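You operate a simulated robot arm through the tools that you are given. There is no shell and no other tool. Be economical: measure what you need, move in short steps, check, and stop when the job is done.

You run a simulated robot arm. Do the job below in one go: nothing can be reset, and whatever is moved stays where it is left.

Task
Pull the black drawer open.

The check looks at the end state, three seconds after you hand in, the way a careful person would. Anything else that was tipped, shoved, dropped, spilled or broken makes it a failure.

Robot
A 7-joint arm with a two-finger parallel gripper, fixed in place. Base frame: the origin is at the foot of the arm, x ahead of it, y to its left, z up. Readings come in m, rad, newtons and seconds.
Its first joint turns from -2.897 to 2.897 rad. Payload 4.4 kg.
The TCP is the grasp point between the finger pads, 0.023 m short of the fingertips. In the tool frame z runs along the fingers and y along their closing line. Largest opening 0.094 m; finger width 0.038, thickness 0.01; the body of the gripper, 0.054 by 0.096 m, starts 0.039 m behind the TCP.
Orientation is that of the tool frame in the base frame, as a unit quaternion [w, x, y, z]. With the fingers straight down and closing along the base's y, the tool's x points along the base's -x, its y along +y and its z along -z.

Tools
- The arm moves only by the tool play_rows. Its argument "plan" is a list of rows, each an object of numbers (a shift or turn left out is 0, a gripper value left out holds the last): "gripper": the opening, from 0 (shut) to 1 (fully open); "tx", "ty", "tz": the shift along the tool's x, y, z in mm; "ax", "ay", "az": the turn, a rotation vector about the tool's x, y, z in rad. In form: [{"gripper": .., "tx": .., "ty": .., "tz": .., "ax": .., "ay": .., "az": ..}, ...]. A call has 1 to 12 rows; each row is the pose to reach, as a shift and turn from the pose commanded when the call began, along the tool's axes at that moment. A row lasts 0.2 s, in which the tool goes at most 0.05 m and 0.15 rad; a call with a longer step from one row to the next is refused whole, and so is a gripper value outside its range. A pose out of reach is approached as far as the arm can. The call stops where the force on the tool passes 40 N (or 10 N more than at its start, if that is more) or the arm is blocked; 0.2 s more then pass. The fingers move at their own pace (about 0.072 m/s each) and stop on an object; they squeeze with about 29 N. The grip force told is the motor's: it shows also when the fingers shut on nothing. Time passes only in rows, and 0.2 s behind the last, so rows that repeat a pose let the fingers close. It gives the time, the measured TCP pose, the force on the tool (base axes), the opening and the grip force at its end, in the units of the frame above (readings bear some noise), and new pictures: "pictures" is both (left out), scene, wrist or none.
- Cameras (640 x 400 px; columns grow to the right, rows downward): "scene" is fixed at [0.0492, 0.6506, 1.0288]; the picture's right is [-0.94, -0.35, 0.00], its down [-0.10, 0.27, -0.96] and it looks along [0.34, -0.90, -0.28] (base axes); focal length 326 px, centre (320, 200). "wrist" rides on the gripper at [0.086, 0.016, -0.074] in the tool frame; the picture's right is [-0.18, 0.98, 0.00], its down [-0.58, -0.11, -0.81] and it looks along [-0.79, -0.15, 0.59] (tool axes); focal length 243 px, centre (320, 200). There is no depth. A picture from a camera that has moved, and an enlarged one, comes with that camera's place and axes in the base frame and with its lens.
- close_up(camera, box): a new picture of the part [left, top, right, bottom] of that camera's present view, enlarged. It takes no simulated time.
- close_job(): hands the job in; it is judged then, once.

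Work in short steps. Places have to be worked out from the pictures, the camera data and where the tool is seen: move nearer, look again, correct. Check each grasp and each placing, and mend what went wrong. You have 90 turns and 170 pictures in all, those below and enlarged ones among them. Open the gripper and draw the arm clear of the work before you hand the job in, unless the task says otherwise; then end with one line.

The tools are called after "Call:" as name(argument=value, ...) on one line, values as JSON. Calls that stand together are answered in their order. play_rows: Moves the arm, as the interface text tells. Its arguments: {"type":"object","properties":{"plan":{"type":"array","items":{"type":"object","properties":{"gripper":{"type":"number"},"tx":{"type":"number"},"ty":{"type":"number"},"tz":{"type":"number"},"ax":{"type":"number"},"ay":{"type":"number"},"az":{"type":"number"}}}},"pictures":{"type":"string","enum":["both","scene","wrist","none"]}},"required":["plan"]} The other tools are called the same way: close_up (camera, box) takes an enlarged picture of a part of a camera's view; close_job () hands the job in.

At the start:

```text
t: 0.0
tool_pos: [0.7178, -0.4611, 0.8501]
tcp_rot: [0.0, 0.0, 1.0, 0.0]
contact_force: [-0.4, 0.0, -0.5]
finger_gap: 0.0941
finger_force: 0.1
```

scene: 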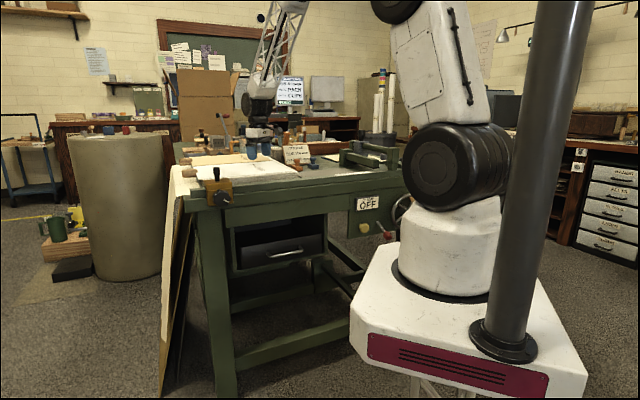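
wrist: 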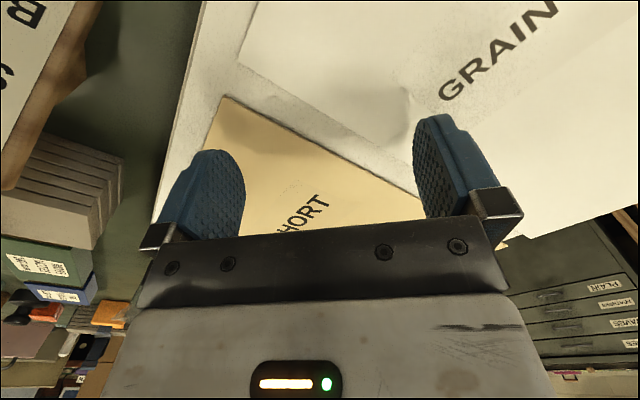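

The scene shows a dark drawer with a metal handle under the bench; I'll enlarge both views to find the black drawer.

Call:
close_up(camera="scene", box=[180, 190, 420, 340])

Call:
close_up(camera="scene", box=[170, 70, 420, 226])

```text
2.67 times, centred on (300, 265) of scene
camera zoom: at [0.0492, 0.6506, 1.0288], right [-0.94, -0.35, 0.0], down [-0.1, 0.27, -0.96], along [0.34, -0.9, -0.28], focal length 869 px, centre (373, 27)
```

zoom: 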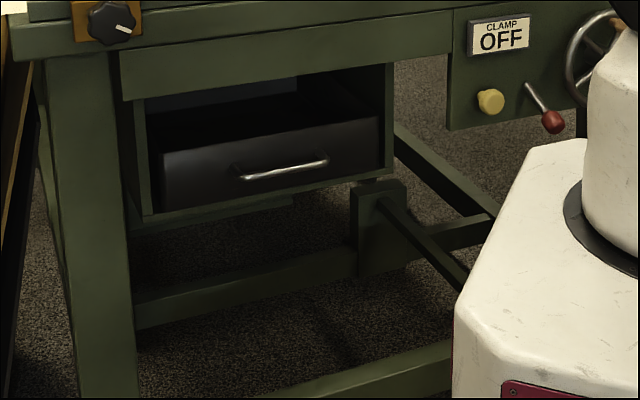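

```text
2.56 times, centred on (295, 148) of scene
camera zoom: at [0.0492, 0.6506, 1.0288], right [-0.94, -0.35, 0.0], down [-0.1, 0.27, -0.96], along [0.34, -0.9, -0.28], focal length 834 px, centre (384, 333)
```

zoom: 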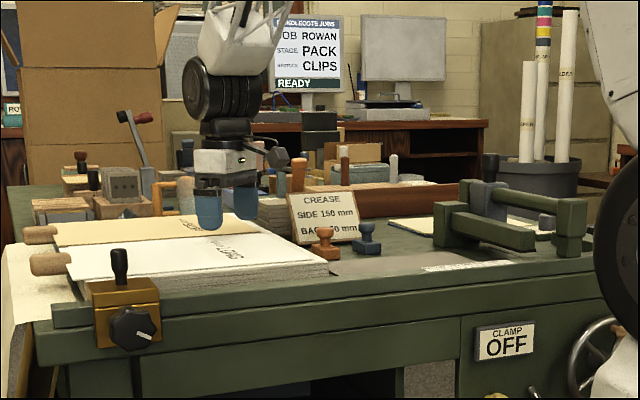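

The black drawer sits in a cubby under the bench, and the bench front runs at about 45° to the base (outward normal ≈ (-0.68, 0.74)). I put the handle near (0.52, -0.27, 0.53). First I raise the tool, then move it toward the front of the bench while turning to face the drawer.

Call:
play_rows(plan=[{"tz": -45}, {"tz": -90}, {"tz": -110, "tx": 25, "ty": 25}, {"tz": -110, "tx": 55, "ty": 60, "az": 0.13}, {"tz": -110, "tx": 85, "ty": 95, "az": 0.26}, {"tz": -110, "tx": 115, "ty": 130, "az": 0.39}, {"tz": -110, "tx": 145, "ty": 165, "az": 0.52}, {"tz": -110, "tx": 175, "ty": 200, "az": 0.65}, {"tz": -110, "tx": 205, "ty": 235, "az": 0.78}, {"tz": -110, "tx": 235, "ty": 270, "az": 0.82}, {"tz": -110, "tx": 265, "ty": 305, "az": 0.82}, {"tz": -110, "tx": 265, "ty": 305, "az": 0.82}])

```text
t: 2.6
tool_pos: [0.4542, -0.1555, 0.9574]
tcp_rot: [-0.003, 0.399, 0.917, -0.001]
contact_force: [0.6, 0.9, -0.3]
finger_gap: 0.0941
finger_force: 0.1
camera wrist: at [0.4066, -0.0796, 1.0324], right [0.84, 0.54, 0.0], down [0.32, -0.5, 0.8], along [0.43, -0.68, -0.6], focal length 243 px, centre (320, 200)
```

scene: 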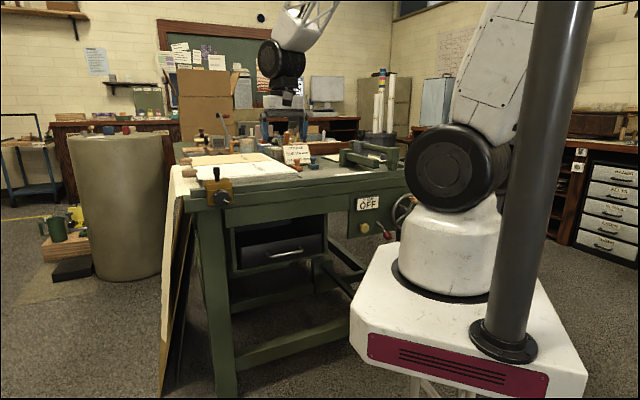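
wrist: 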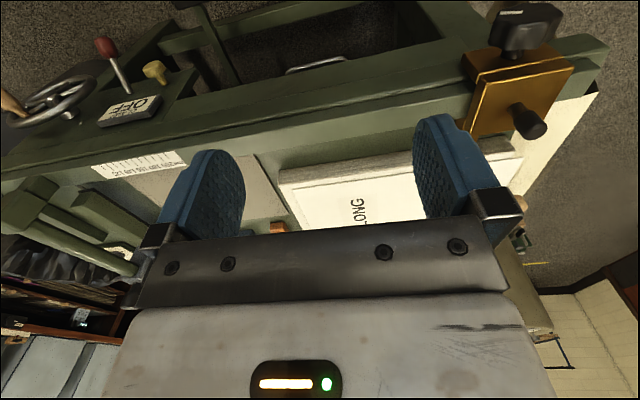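

The wrist and scene rays for the handle meet at about (0.52, -0.273, 0.535), roughly 4 cm behind the bench edge. I'll grip the bar with the fingers closing vertically and the tool tilted about 40° down, so I yaw 90° here in free air first.

Call:
play_rows(plan=[{"az": -0.14, "tx": 5}, {"az": -0.28, "tx": 10}, {"az": -0.42, "tx": 15}, {"az": -0.56, "tx": 20}, {"az": -0.7, "tx": 25}, {"az": -0.84, "tx": 30}, {"az": -0.98, "tx": 35}, {"az": -1.12, "tx": 40}, {"az": -1.26, "tx": 40}, {"az": -1.4, "tx": 40}, {"az": -1.54, "tx": 40}, {"az": -1.571, "tx": 40}])

```text
t: 5.2
tool_pos: [0.4247, -0.1241, 0.9536]
tcp_rot: [-0.005, -0.368, 0.93, 0.004]
contact_force: [-0.7, -0.8, 0.2]
finger_gap: 0.0941
finger_force: 0.1
camera wrist: at [0.3517, -0.1727, 1.0291], right [-0.54, 0.84, 0.01], down [0.51, 0.32, 0.8], along [0.67, 0.44, -0.6], focal length 243 px, centre (320, 200)
```

scene: 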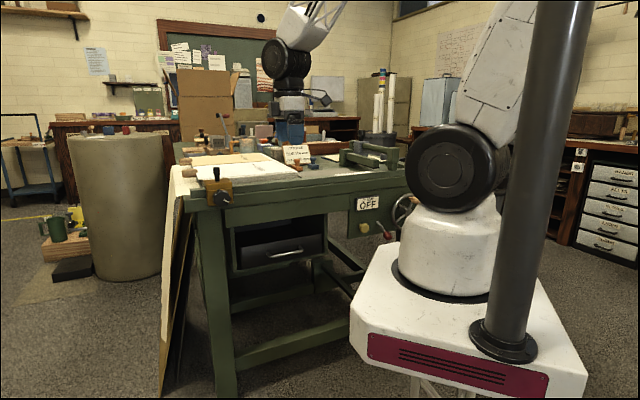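
wrist: 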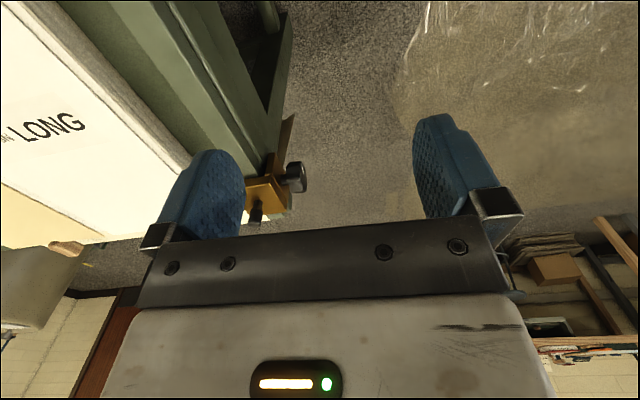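

Yaw achieved without trouble (tool y ≈ the outward normal). Next I tilt the tool about 50° from vertical toward the drawer while descending in front of the bench.

Call:
play_rows(plan=[{"ax": 0.1, "tz": 20}, {"ax": 0.2, "tz": 45}, {"ax": 0.3, "tz": 70}, {"ax": 0.4, "tz": 95}, {"ax": 0.5, "tz": 120}, {"ax": 0.6, "tz": 145}, {"ax": 0.7, "tz": 170}, {"ax": 0.8, "tz": 195}, {"ax": 0.87, "tz": 220}, {"ax": 0.87, "tz": 240}, {"ax": 0.87, "tz": 250}, {"ax": 0.87, "tz": 250}])

```text
t: 7.8
tool_pos: [0.4255, -0.126, 0.7108]
tcp_rot: [0.156, -0.332, 0.844, -0.392]
contact_force: [0.3, 0.3, 0.4]
finger_gap: 0.0943
finger_force: 0.1
camera wrist: at [0.3162, -0.135, 0.7456], right [-0.3, 0.59, -0.75], down [0.05, 0.8, 0.6], along [0.95, 0.14, -0.27], focal length 243 px, centre (320, 200)
```

scene: 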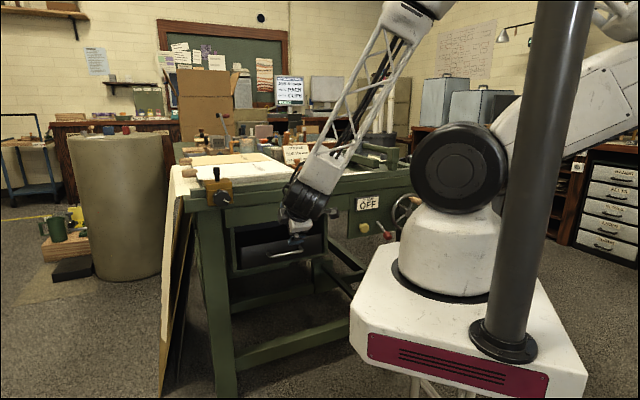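
wrist: 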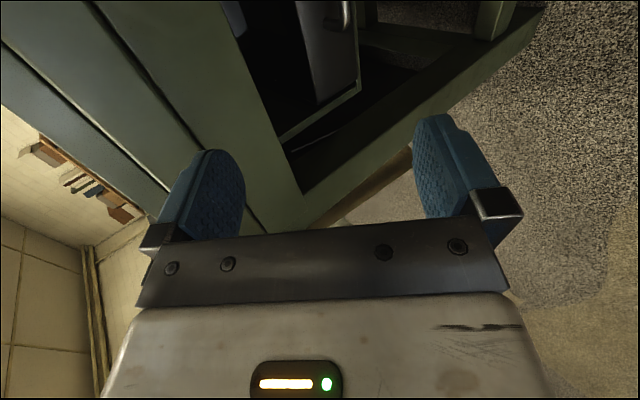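

The tilt worked and one handle end is visible in the wrist view at (347, 15). I'll enlarge both views to refine the handle position.

Call:
close_up(camera="scene", box=[215, 190, 343, 270])

Call:
close_up(camera="wrist", box=[230, 0, 422, 120])

```text
5.00 times, centred on (279, 230) of scene
camera zoom: at [0.0492, 0.6506, 1.0288], right [-0.94, -0.35, 0.0], down [-0.1, 0.27, -0.96], along [0.34, -0.9, -0.28], focal length 1629 px, centre (525, 50)
```

zoom: 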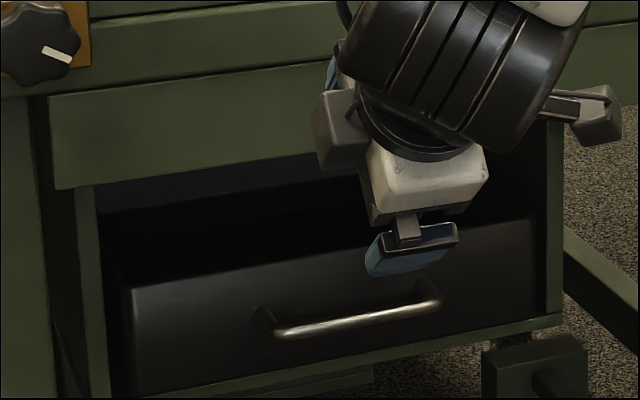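

```text
3.33 times, centred on (326, 60) of wrist
camera zoom: at [0.3162, -0.135, 0.7456], right [-0.3, 0.59, -0.75], down [0.05, 0.8, 0.6], along [0.95, 0.14, -0.27], focal length 809 px, centre (300, 667)
```

zoom: 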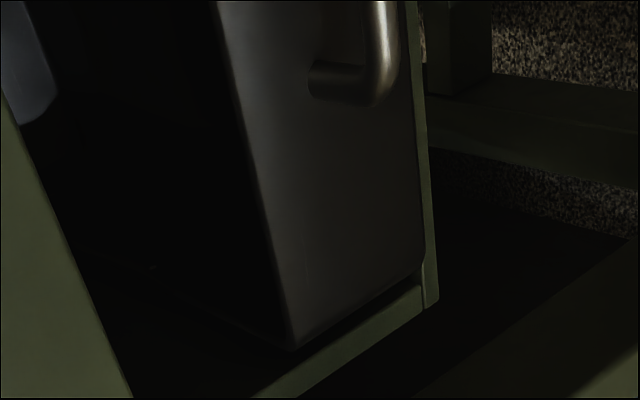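

The two views put the bar's centre at about (0.528, -0.284, 0.530), with its ends 12 cm apart; in the tool frame that is (33, 19, 258) mm ahead. I'll move to a standoff about 75 mm short with the fingers half open and look.

Call:
play_rows(plan=[{"gripper": 0.5, "tx": 15, "ty": 10, "tz": 20}, {"tx": 33, "ty": 19, "tz": 50}, {"tx": 33, "ty": 19, "tz": 85}, {"tx": 33, "ty": 19, "tz": 120}, {"tx": 33, "ty": 19, "tz": 150}, {"tx": 33, "ty": 19, "tz": 180}, {"tx": 33, "ty": 19, "tz": 180}, {"tx": 33, "ty": 19, "tz": 180}])

Call:
close_up(camera="scene", box=[215, 190, 343, 270])

Call:
close_up(camera="wrist", box=[160, 0, 480, 200])

```text
t: 9.6
tool_pos: [0.4876, -0.2391, 0.5798]
tcp_rot: [0.154, -0.333, 0.843, -0.392]
contact_force: [0.6, 0.5, 0.6]
finger_gap: 0.047
finger_force: 0.0
camera wrist: at [0.3776, -0.249, 0.615], right [-0.3, 0.59, -0.75], down [0.05, 0.8, 0.6], along [0.95, 0.14, -0.27], focal length 243 px, centre (320, 200)
```

scene: 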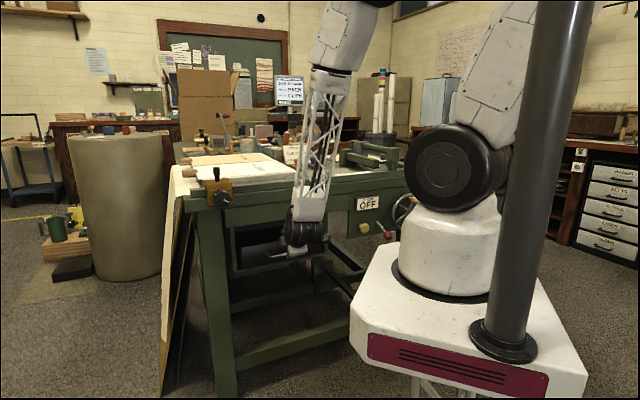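
wrist: 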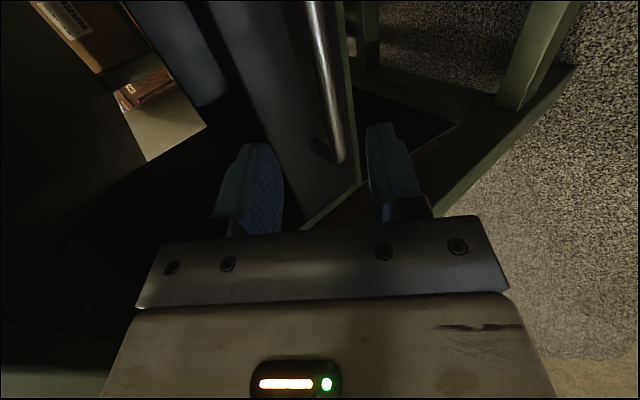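

```text
5.00 times, centred on (279, 230) of scene
camera zoom: at [0.0492, 0.6506, 1.0288], right [-0.94, -0.35, 0.0], down [-0.1, 0.27, -0.96], along [0.34, -0.9, -0.28], focal length 1629 px, centre (525, 50)
```

zoom: 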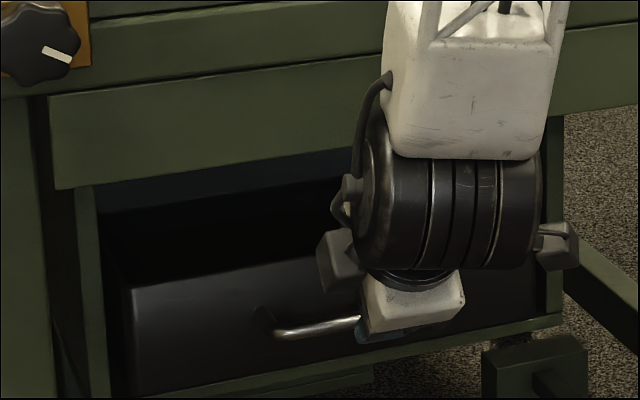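

```text
2.00 times, centred on (320, 100) of wrist
camera zoom: at [0.3776, -0.249, 0.615], right [-0.3, 0.59, -0.75], down [0.05, 0.8, 0.6], along [0.95, 0.14, -0.27], focal length 485 px, centre (320, 400)
```

zoom: 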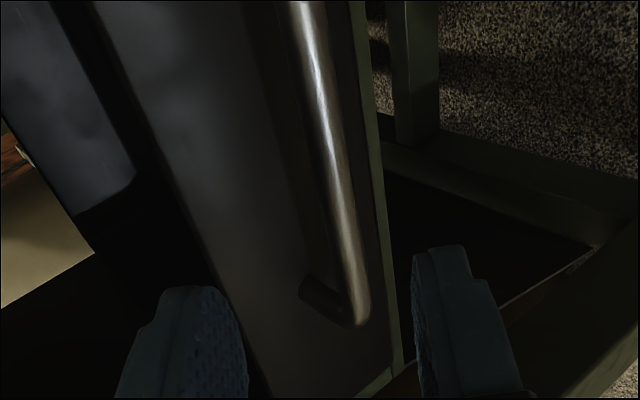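

The bar runs between the fingers, about 5 mm toward tool +y and roughly 75 mm ahead. I advance 45 mm with that correction and look again.

Call:
play_rows(plan=[{"tx": 4, "ty": 5, "tz": 15}, {"tx": 4, "ty": 5, "tz": 30}, {"tx": 4, "ty": 5, "tz": 45}, {"tx": 4, "ty": 5, "tz": 45}], pictures="none")

Call:
close_up(camera="wrist", box=[160, 0, 480, 200])

Call:
close_up(camera="scene", box=[235, 215, 331, 275])

```text
t: 10.6
tool_pos: [0.5054, -0.2659, 0.5472]
tcp_rot: [0.155, -0.332, 0.843, -0.393]
contact_force: [-0.2, 0.7, -0.2]
finger_gap: 0.047
finger_force: 0.1
```

```text
2.00 times, centred on (320, 100) of wrist
camera zoom: at [0.3961, -0.2749, 0.5822], right [-0.3, 0.59, -0.75], down [0.05, 0.8, 0.6], along [0.95, 0.14, -0.27], focal length 485 px, centre (320, 400)
```

zoom: 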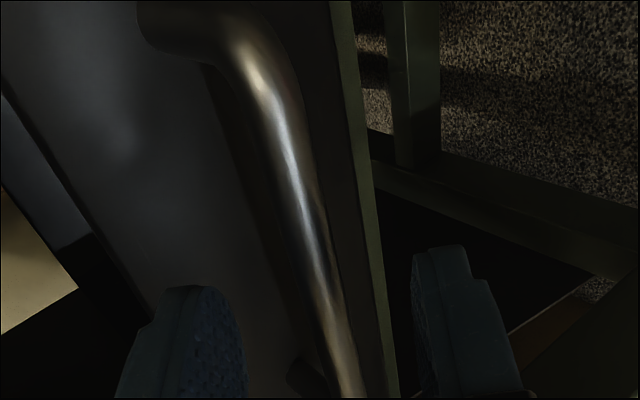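

```text
6.67 times, centred on (283, 245) of scene
camera zoom: at [0.0492, 0.6506, 1.0288], right [-0.94, -0.35, 0.0], down [-0.1, 0.27, -0.96], along [0.34, -0.9, -0.28], focal length 2172 px, centre (567, -100)
```

zoom: 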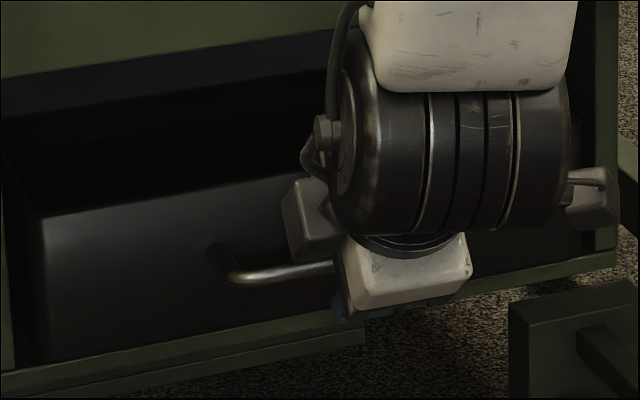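

Both bar ends now give a depth of about 35 mm ahead, centred within 3 mm. I advance 27 mm and close.

Call:
play_rows(plan=[{"ty": -2, "tz": 10}, {"ty": -2, "tz": 20}, {"ty": -2, "tz": 27}, {"ty": -2, "tz": 27}, {"ty": -2, "tz": 27, "gripper": 0}, {"ty": -2, "tz": 27, "gripper": 0}, {"ty": -2, "tz": 27, "gripper": 0}, {"ty": -2, "tz": 27, "gripper": 0}], pictures="wrist")

Call:
close_up(camera="wrist", box=[160, 0, 480, 200])

```text
t: 11.2
tool_pos: [0.5144, -0.2763, 0.5345]
tcp_rot: [0.154, -0.333, 0.844, -0.391]
contact_force: [-1.5, 0.7, 1.0]
finger_gap: 0.0468
finger_force: 0.0
stopped in row 3: the force on the tool passed its limit (the readings are from after the stop); the commanded pose is now the measured one
camera wrist: at [0.406, -0.2863, 0.5704], right [-0.3, 0.59, -0.75], down [0.05, 0.8, 0.6], along [0.95, 0.14, -0.27], focal length 243 px, centre (320, 200)
```

wrist: 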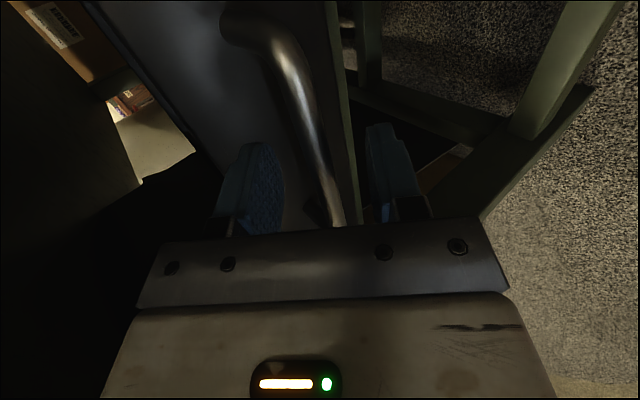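

```text
2.00 times, centred on (320, 100) of wrist
camera zoom: at [0.406, -0.2863, 0.5704], right [-0.3, 0.59, -0.75], down [0.05, 0.8, 0.6], along [0.95, 0.14, -0.27], focal length 485 px, centre (320, 400)
```

zoom: 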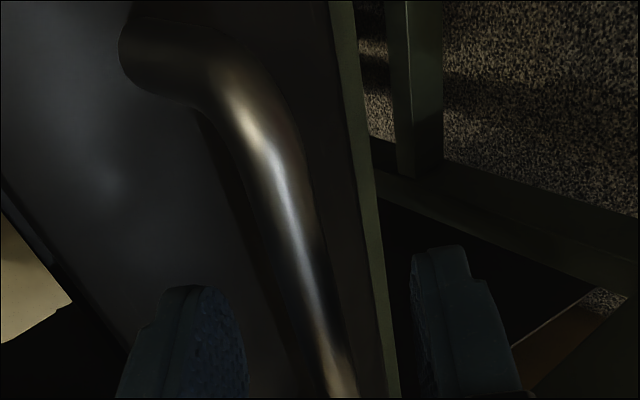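

The upper fingertip touched the drawer face; the bar is about 16 mm ahead and 5 mm toward -y. I'll narrow the fingers first to free that tip, nudge forward, and then close.

Call:
play_rows(plan=[{"gripper": 0.3, "tz": -2}, {"gripper": 0.3, "tz": -2}, {"gripper": 0.3, "ty": -2, "tz": 0}, {"ty": -3, "tz": 3}, {"ty": -3, "tz": 5}, {"ty": -3, "tz": 5, "gripper": 0}, {"ty": -3, "tz": 5, "gripper": 0}, {"ty": -3, "tz": 5, "gripper": 0}], pictures="wrist")

Call:
close_up(camera="wrist", box=[160, 50, 480, 250])

```text
t: 13.0
tool_pos: [0.5171, -0.2796, 0.5312]
tcp_rot: [0.153, -0.335, 0.844, -0.39]
contact_force: [1.5, 3.3, -3.2]
finger_gap: 0.0123
finger_force: 45.1
stopped in row 8: the force on the tool passed its limit (the readings are from after the stop); the commanded pose is now the measured one
camera wrist: at [0.4076, -0.2892, 0.5678], right [-0.3, 0.59, -0.75], down [0.05, 0.79, 0.6], along [0.95, 0.14, -0.27], focal length 243 px, centre (320, 200)
```

wrist: 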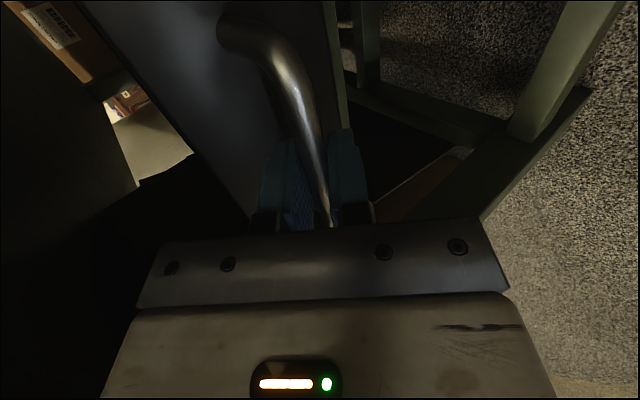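

```text
2.00 times, centred on (320, 150) of wrist
camera zoom: at [0.4076, -0.2892, 0.5678], right [-0.3, 0.59, -0.75], down [0.05, 0.79, 0.6], along [0.95, 0.14, -0.27], focal length 485 px, centre (320, 300)
```

zoom: 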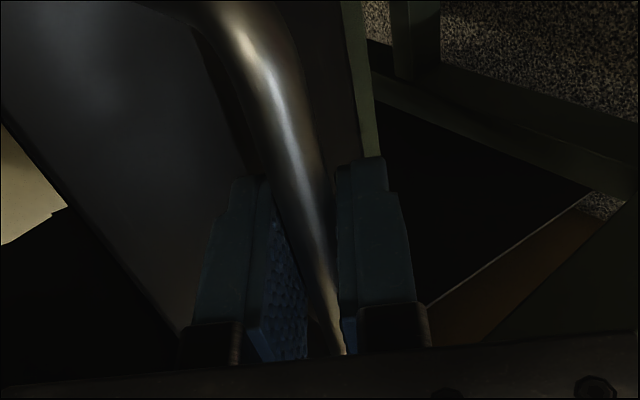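

The bar is gripped (gap 12 mm, solid force). I pull 60 mm straight out along the normal: (ty, tz) = (0.65, -0.76) per unit.

Call:
play_rows(plan=[{"ty": 3.3, "tz": -3.8}, {"ty": 6.5, "tz": -7.6}, {"ty": 13, "tz": -15.2}, {"ty": 19.5, "tz": -22.8}, {"ty": 26, "tz": -30.4}, {"ty": 32.5, "tz": -38}, {"ty": 39, "tz": -45.6}, {"ty": 39, "tz": -45.6}])

```text
t: 14.8
tool_pos: [0.4752, -0.2358, 0.53]
tcp_rot: [0.153, -0.334, 0.844, -0.39]
contact_force: [-19.2, -19.0, -3.5]
finger_gap: 0.0126
finger_force: 45.0
camera wrist: at [0.3664, -0.2454, 0.5677], right [-0.3, 0.59, -0.75], down [0.05, 0.79, 0.6], along [0.95, 0.14, -0.27], focal length 243 px, centre (320, 200)
```

scene: 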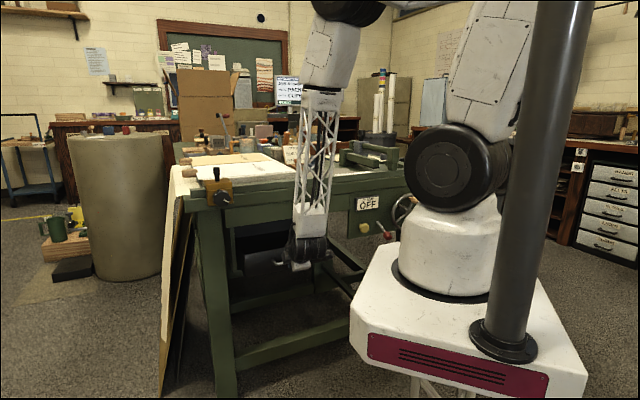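
wrist: 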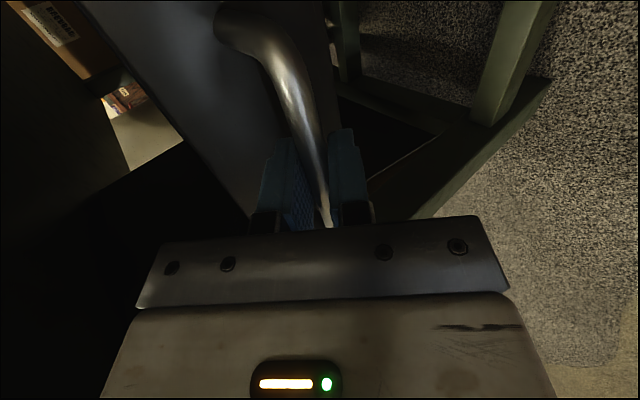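

The drawer has come out about 60 mm. The 27 N side load along -u suggests its true axis is nearer 135°, so I keep pulling with a small tx correction.

Call:
play_rows(plan=[{"tx": 1.5, "ty": 3.3, "tz": -3.8}, {"tx": 1.8, "ty": 9.8, "tz": -11.4}, {"tx": 2.1, "ty": 16.3, "tz": -19}, {"tx": 2.4, "ty": 22.8, "tz": -26.6}, {"tx": 2.7, "ty": 29.3, "tz": -34.2}, {"tx": 3.0, "ty": 35.8, "tz": -41.8}, {"tx": 3.3, "ty": 42.3, "tz": -49.4}, {"tx": 3.6, "ty": 48.8, "tz": -57}, {"tx": 3.6, "ty": 48.8, "tz": -57}])

```text
t: 16.8
tool_pos: [0.4218, -0.1845, 0.5317]
tcp_rot: [0.153, -0.334, 0.844, -0.391]
contact_force: [9.3, 9.6, 5.7]
finger_gap: 0.0126
finger_force: 45.0
camera wrist: at [0.3131, -0.1936, 0.568], right [-0.3, 0.59, -0.75], down [0.05, 0.8, 0.6], along [0.95, 0.14, -0.27], focal length 243 px, centre (320, 200)
```

scene: 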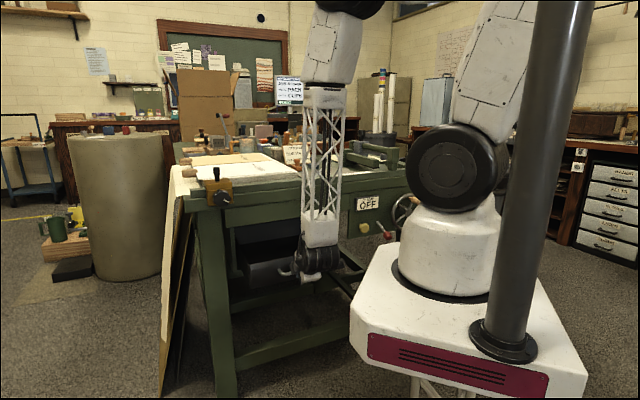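
wrist: 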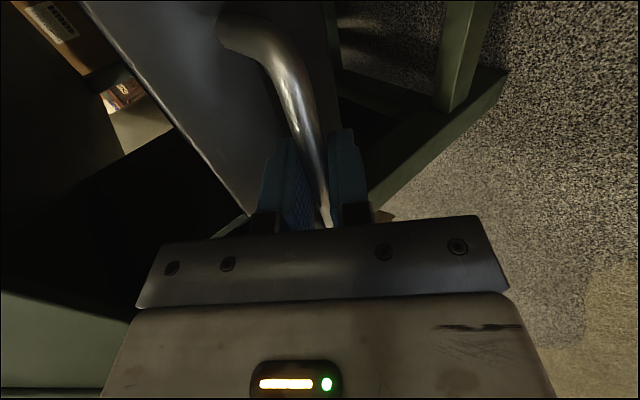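

The drawer is out about 135 mm with an exact 135° axis and little side load. I continue another 75 mm, watching for the end stop.

Call:
play_rows(plan=[{"tx": -0.8, "ty": 3.3, "tz": -3.8}, {"tx": -0.6, "ty": 9.8, "tz": -11.4}, {"tx": -0.3, "ty": 16.3, "tz": -19}, {"tx": 0, "ty": 22.8, "tz": -26.6}, {"tx": 0.3, "ty": 29.3, "tz": -34.2}, {"tx": 0.6, "ty": 35.8, "tz": -41.8}, {"tx": 0.9, "ty": 42.3, "tz": -49.4}, {"tx": 1.2, "ty": 48.8, "tz": -57}, {"tx": 1.2, "ty": 48.8, "tz": -57}])

```text
t: 17.4
tool_pos: [0.4131, -0.1742, 0.5316]
tcp_rot: [0.153, -0.333, 0.844, -0.391]
contact_force: [-6.2, -4.7, 11.3]
finger_gap: 0.0125
finger_force: 45.0
stopped in row 2: the force on the tool passed its limit (the readings are from after the stop); the commanded pose is now the measured one
camera wrist: at [0.3039, -0.1841, 0.568], right [-0.3, 0.59, -0.75], down [0.06, 0.8, 0.6], along [0.95, 0.14, -0.27], focal length 243 px, centre (320, 200)
```

scene: 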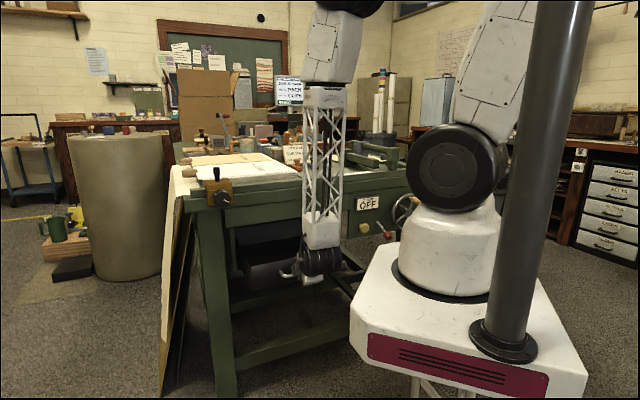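
wrist: 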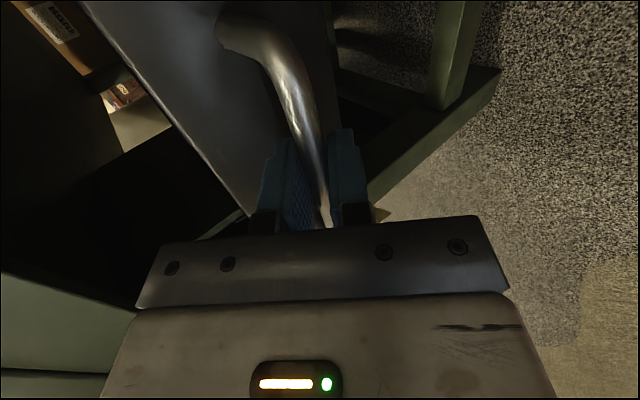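

It stopped 148 mm out, perhaps the end stop. I test with one more gentle 20 mm pull.

Call:
play_rows(plan=[{"ty": 2, "tz": -2.3}, {"ty": 4, "tz": -4.6}, {"ty": 6.5, "tz": -7.6}, {"ty": 9, "tz": -10.5}, {"ty": 11.5, "tz": -13.5}, {"ty": 13, "tz": -15.2}], pictures="none")

Call:
close_up(camera="scene", box=[200, 200, 392, 320])

```text
t: 18.8
tool_pos: [0.3987, -0.16, 0.5315]
tcp_rot: [0.153, -0.333, 0.844, -0.391]
contact_force: [-20.5, -21.0, 21.0]
finger_gap: 0.0125
finger_force: 44.9
```

```text
3.33 times, centred on (296, 260) of scene
camera zoom: at [0.0492, 0.6506, 1.0288], right [-0.94, -0.35, 0.0], down [-0.1, 0.27, -0.96], along [0.34, -0.9, -0.28], focal length 1086 px, centre (400, 0)
```

zoom: 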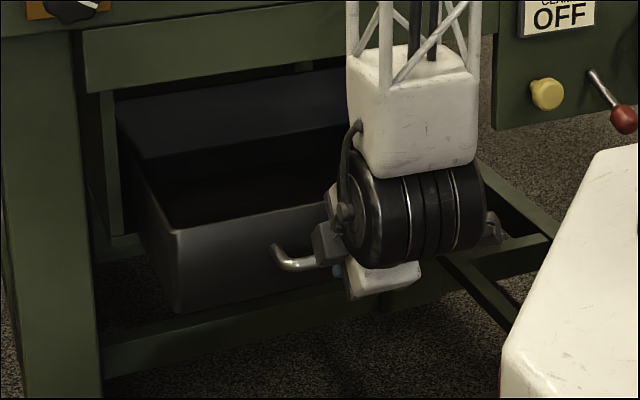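

It still moves (about 168 mm now), so the earlier stop was binding from side and vertical load. I add small corrections and pull further.

Call:
play_rows(plan=[{"tx": 1.5, "ty": -0.8, "tz": -0.7}, {"tx": 1.6, "ty": 2, "tz": -4}, {"tx": 1.7, "ty": 5, "tz": -7.5}, {"tx": 1.9, "ty": 8.2, "tz": -11.2}, {"tx": 2.1, "ty": 11.5, "tz": -15}, {"tx": 2.3, "ty": 14.7, "tz": -18.8}, {"tx": 2.5, "ty": 18, "tz": -22.6}, {"tx": 2.7, "ty": 21.5, "tz": -26.7}, {"tx": 2.8, "ty": 25, "tz": -30.8}, {"tx": 2.8, "ty": 25, "tz": -30.8}], pictures="scene")

```text
t: 21.0
tool_pos: [0.3692, -0.1333, 0.5328]
tcp_rot: [0.153, -0.333, 0.845, -0.39]
contact_force: [7.1, 6.7, -19.5]
finger_gap: 0.0125
finger_force: 45.2
```

scene: 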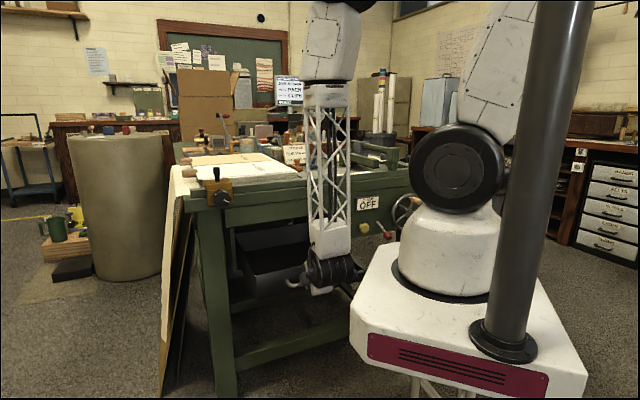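

The drawer is out about 208 mm and still free. I test another 40 mm gently for the end stop, lowering slightly to unload the vertical force.

Call:
play_rows(plan=[{"tx": -0.4, "ty": 0.7, "tz": 0.6}, {"tx": -0.3, "ty": 3.5, "tz": -2.7}, {"tx": -0.2, "ty": 6.8, "tz": -6.5}, {"tx": 0, "ty": 10, "tz": -10.3}, {"tx": 0.2, "ty": 13.3, "tz": -14.1}, {"tx": 0.3, "ty": 16.5, "tz": -17.9}, {"tx": 0.5, "ty": 19.8, "tz": -21.7}, {"tx": 0.6, "ty": 23, "tz": -25.5}, {"tx": 0.8, "ty": 26.3, "tz": -29.3}, {"tx": 0.8, "ty": 26.3, "tz": -29.3}])

Call:
close_up(camera="scene", box=[200, 200, 392, 320])

```text
t: 22.1
tool_pos: [0.3596, -0.1211, 0.533]
tcp_rot: [0.153, -0.333, 0.844, -0.391]
contact_force: [-4.4, -4.4, 15.6]
finger_gap: 0.0126
finger_force: 45.3
stopped in row 5: the force on the tool passed its limit (the readings are from after the stop); the commanded pose is now the measured one
camera wrist: at [0.2508, -0.1308, 0.5681], right [-0.3, 0.59, -0.75], down [0.06, 0.8, 0.6], along [0.95, 0.14, -0.27], focal length 243 px, centre (320, 200)
```

scene: 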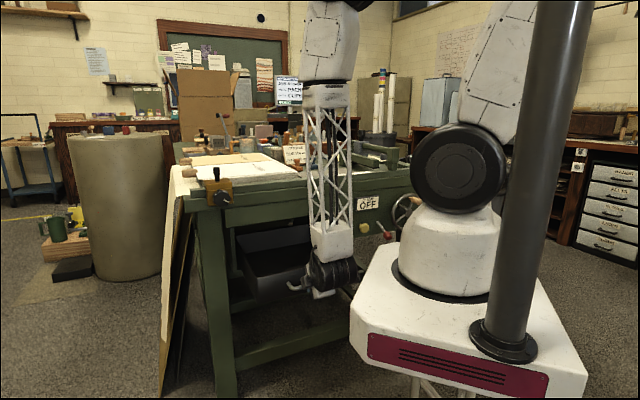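
wrist: 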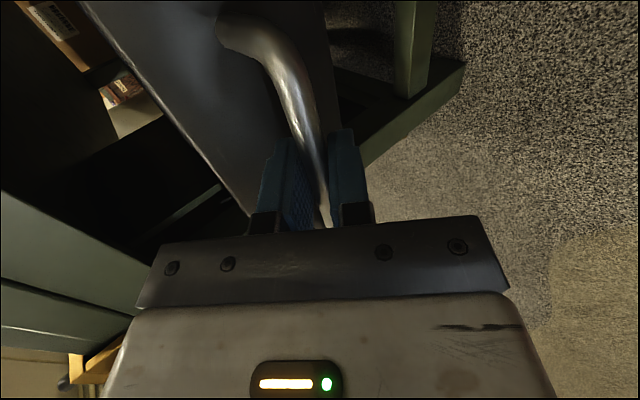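

```text
3.33 times, centred on (296, 260) of scene
camera zoom: at [0.0492, 0.6506, 1.0288], right [-0.94, -0.35, 0.0], down [-0.1, 0.27, -0.96], along [0.34, -0.9, -0.28], focal length 1086 px, centre (400, 0)
```

zoom: 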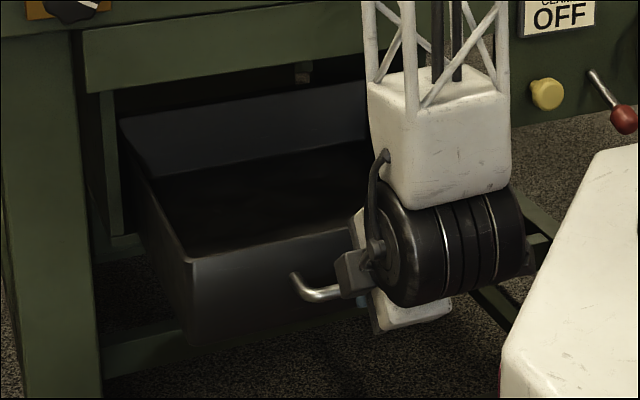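

The drawer is now out about 224 mm, with its back wall near the cubby mouth, so it is well open. I open the fingers just enough to clear the bar and back off along the tool axis.

Call:
play_rows(plan=[{"gripper": 0.26}, {"gripper": 0.26}, {"gripper": 0.26}, {"tz": -10}, {"tz": -22}, {"tz": -35}, {"tz": -48}, {"tz": -48}])

Call:
close_up(camera="scene", box=[200, 200, 392, 320])

```text
t: 23.9
tool_pos: [0.3348, -0.0944, 0.5632]
tcp_rot: [0.153, -0.333, 0.845, -0.391]
contact_force: [-1.1, -0.6, -0.7]
finger_gap: 0.0245
finger_force: 0.0
camera wrist: at [0.2262, -0.1037, 0.5989], right [-0.3, 0.59, -0.75], down [0.06, 0.8, 0.6], along [0.95, 0.14, -0.27], focal length 243 px, centre (320, 200)
```

scene: 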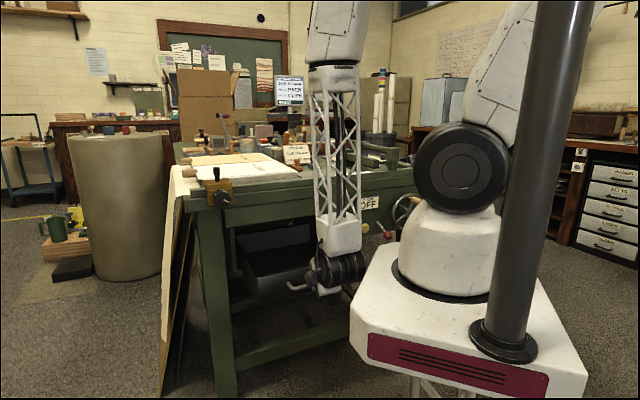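
wrist: 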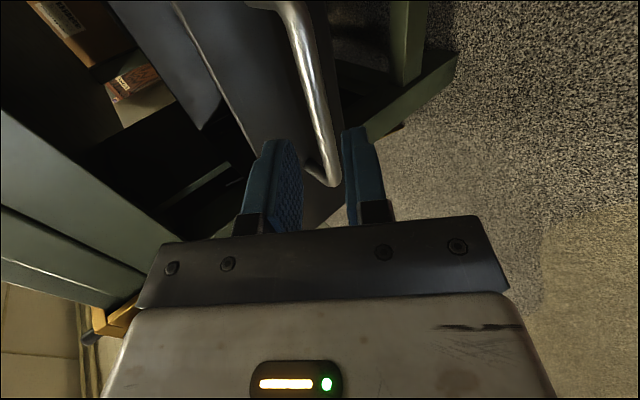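

```text
3.33 times, centred on (296, 260) of scene
camera zoom: at [0.0492, 0.6506, 1.0288], right [-0.94, -0.35, 0.0], down [-0.1, 0.27, -0.96], along [0.34, -0.9, -0.28], focal length 1086 px, centre (400, 0)
```

zoom: 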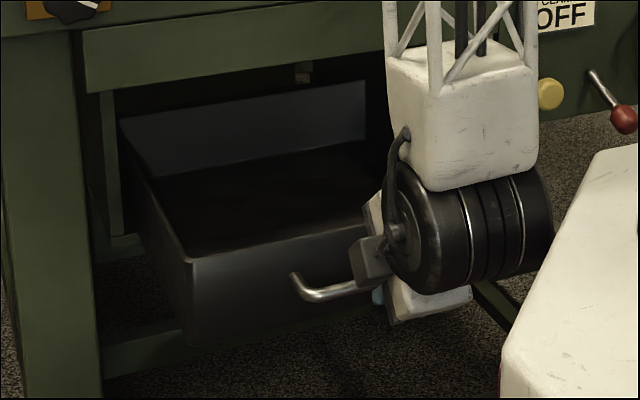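

The fingers are clear and the drawer stayed open. I raise the tool straight up, away from the drawer, and open the gripper.

Call:
play_rows(plan=[{"ty": -15, "tz": -13}, {"ty": -38, "tz": -32}, {"ty": -61, "tz": -52}, {"ty": -84, "tz": -71}, {"ty": -106, "tz": -91}, {"ty": -129, "tz": -110}, {"ty": -152, "tz": -130}, {"ty": -175, "tz": -149}, {"ty": -198, "tz": -169}, {"ty": -213, "tz": -182, "gripper": 1}, {"ty": -213, "tz": -182, "gripper": 1}, {"ty": -213, "tz": -182, "gripper": 1}])

Call:
close_up(camera="scene", box=[180, 190, 420, 340])

```text
t: 26.5
tool_pos: [0.3351, -0.0939, 0.8444]
tcp_rot: [0.153, -0.333, 0.845, -0.39]
contact_force: [0.1, -0.1, 0.2]
finger_gap: 0.0943
finger_force: 0.0
camera wrist: at [0.2257, -0.1029, 0.8804], right [-0.3, 0.59, -0.75], down [0.06, 0.79, 0.6], along [0.95, 0.14, -0.27], focal length 243 px, centre (320, 200)
```

scene: 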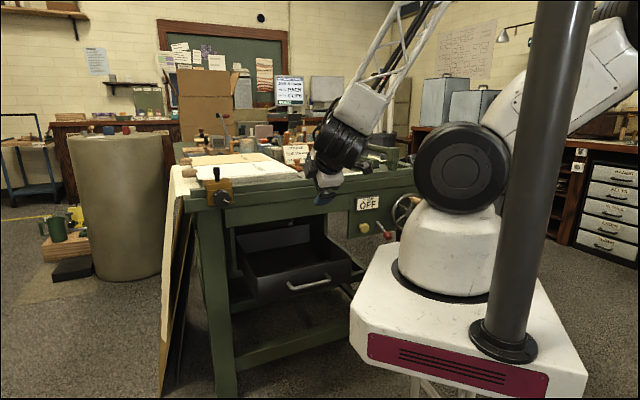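
wrist: 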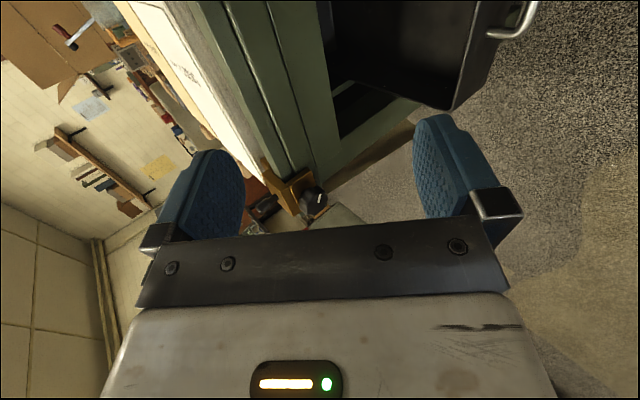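

```text
2.67 times, centred on (300, 265) of scene
camera zoom: at [0.0492, 0.6506, 1.0288], right [-0.94, -0.35, 0.0], down [-0.1, 0.27, -0.96], along [0.34, -0.9, -0.28], focal length 869 px, centre (373, 27)
```

zoom: 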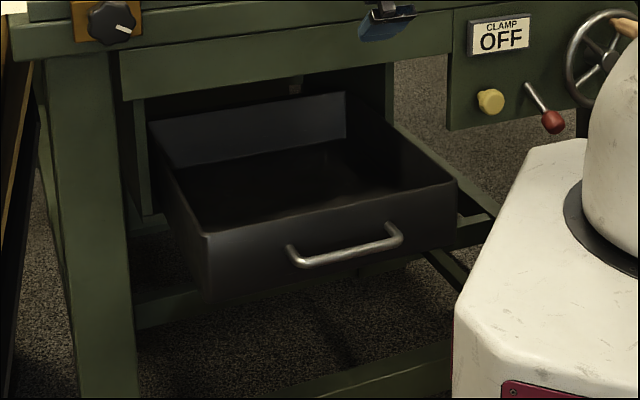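

The drawer stands wide open, the gripper is open and the arm is clear with nothing else disturbed, so I hand in.

Call:
close_job()

```text
The job is handed in.
```

The black drawer is open by about 22 cm; the gripper is open, the arm is clear of the drawer and bench, and nothing else looks moved in the last pictures.
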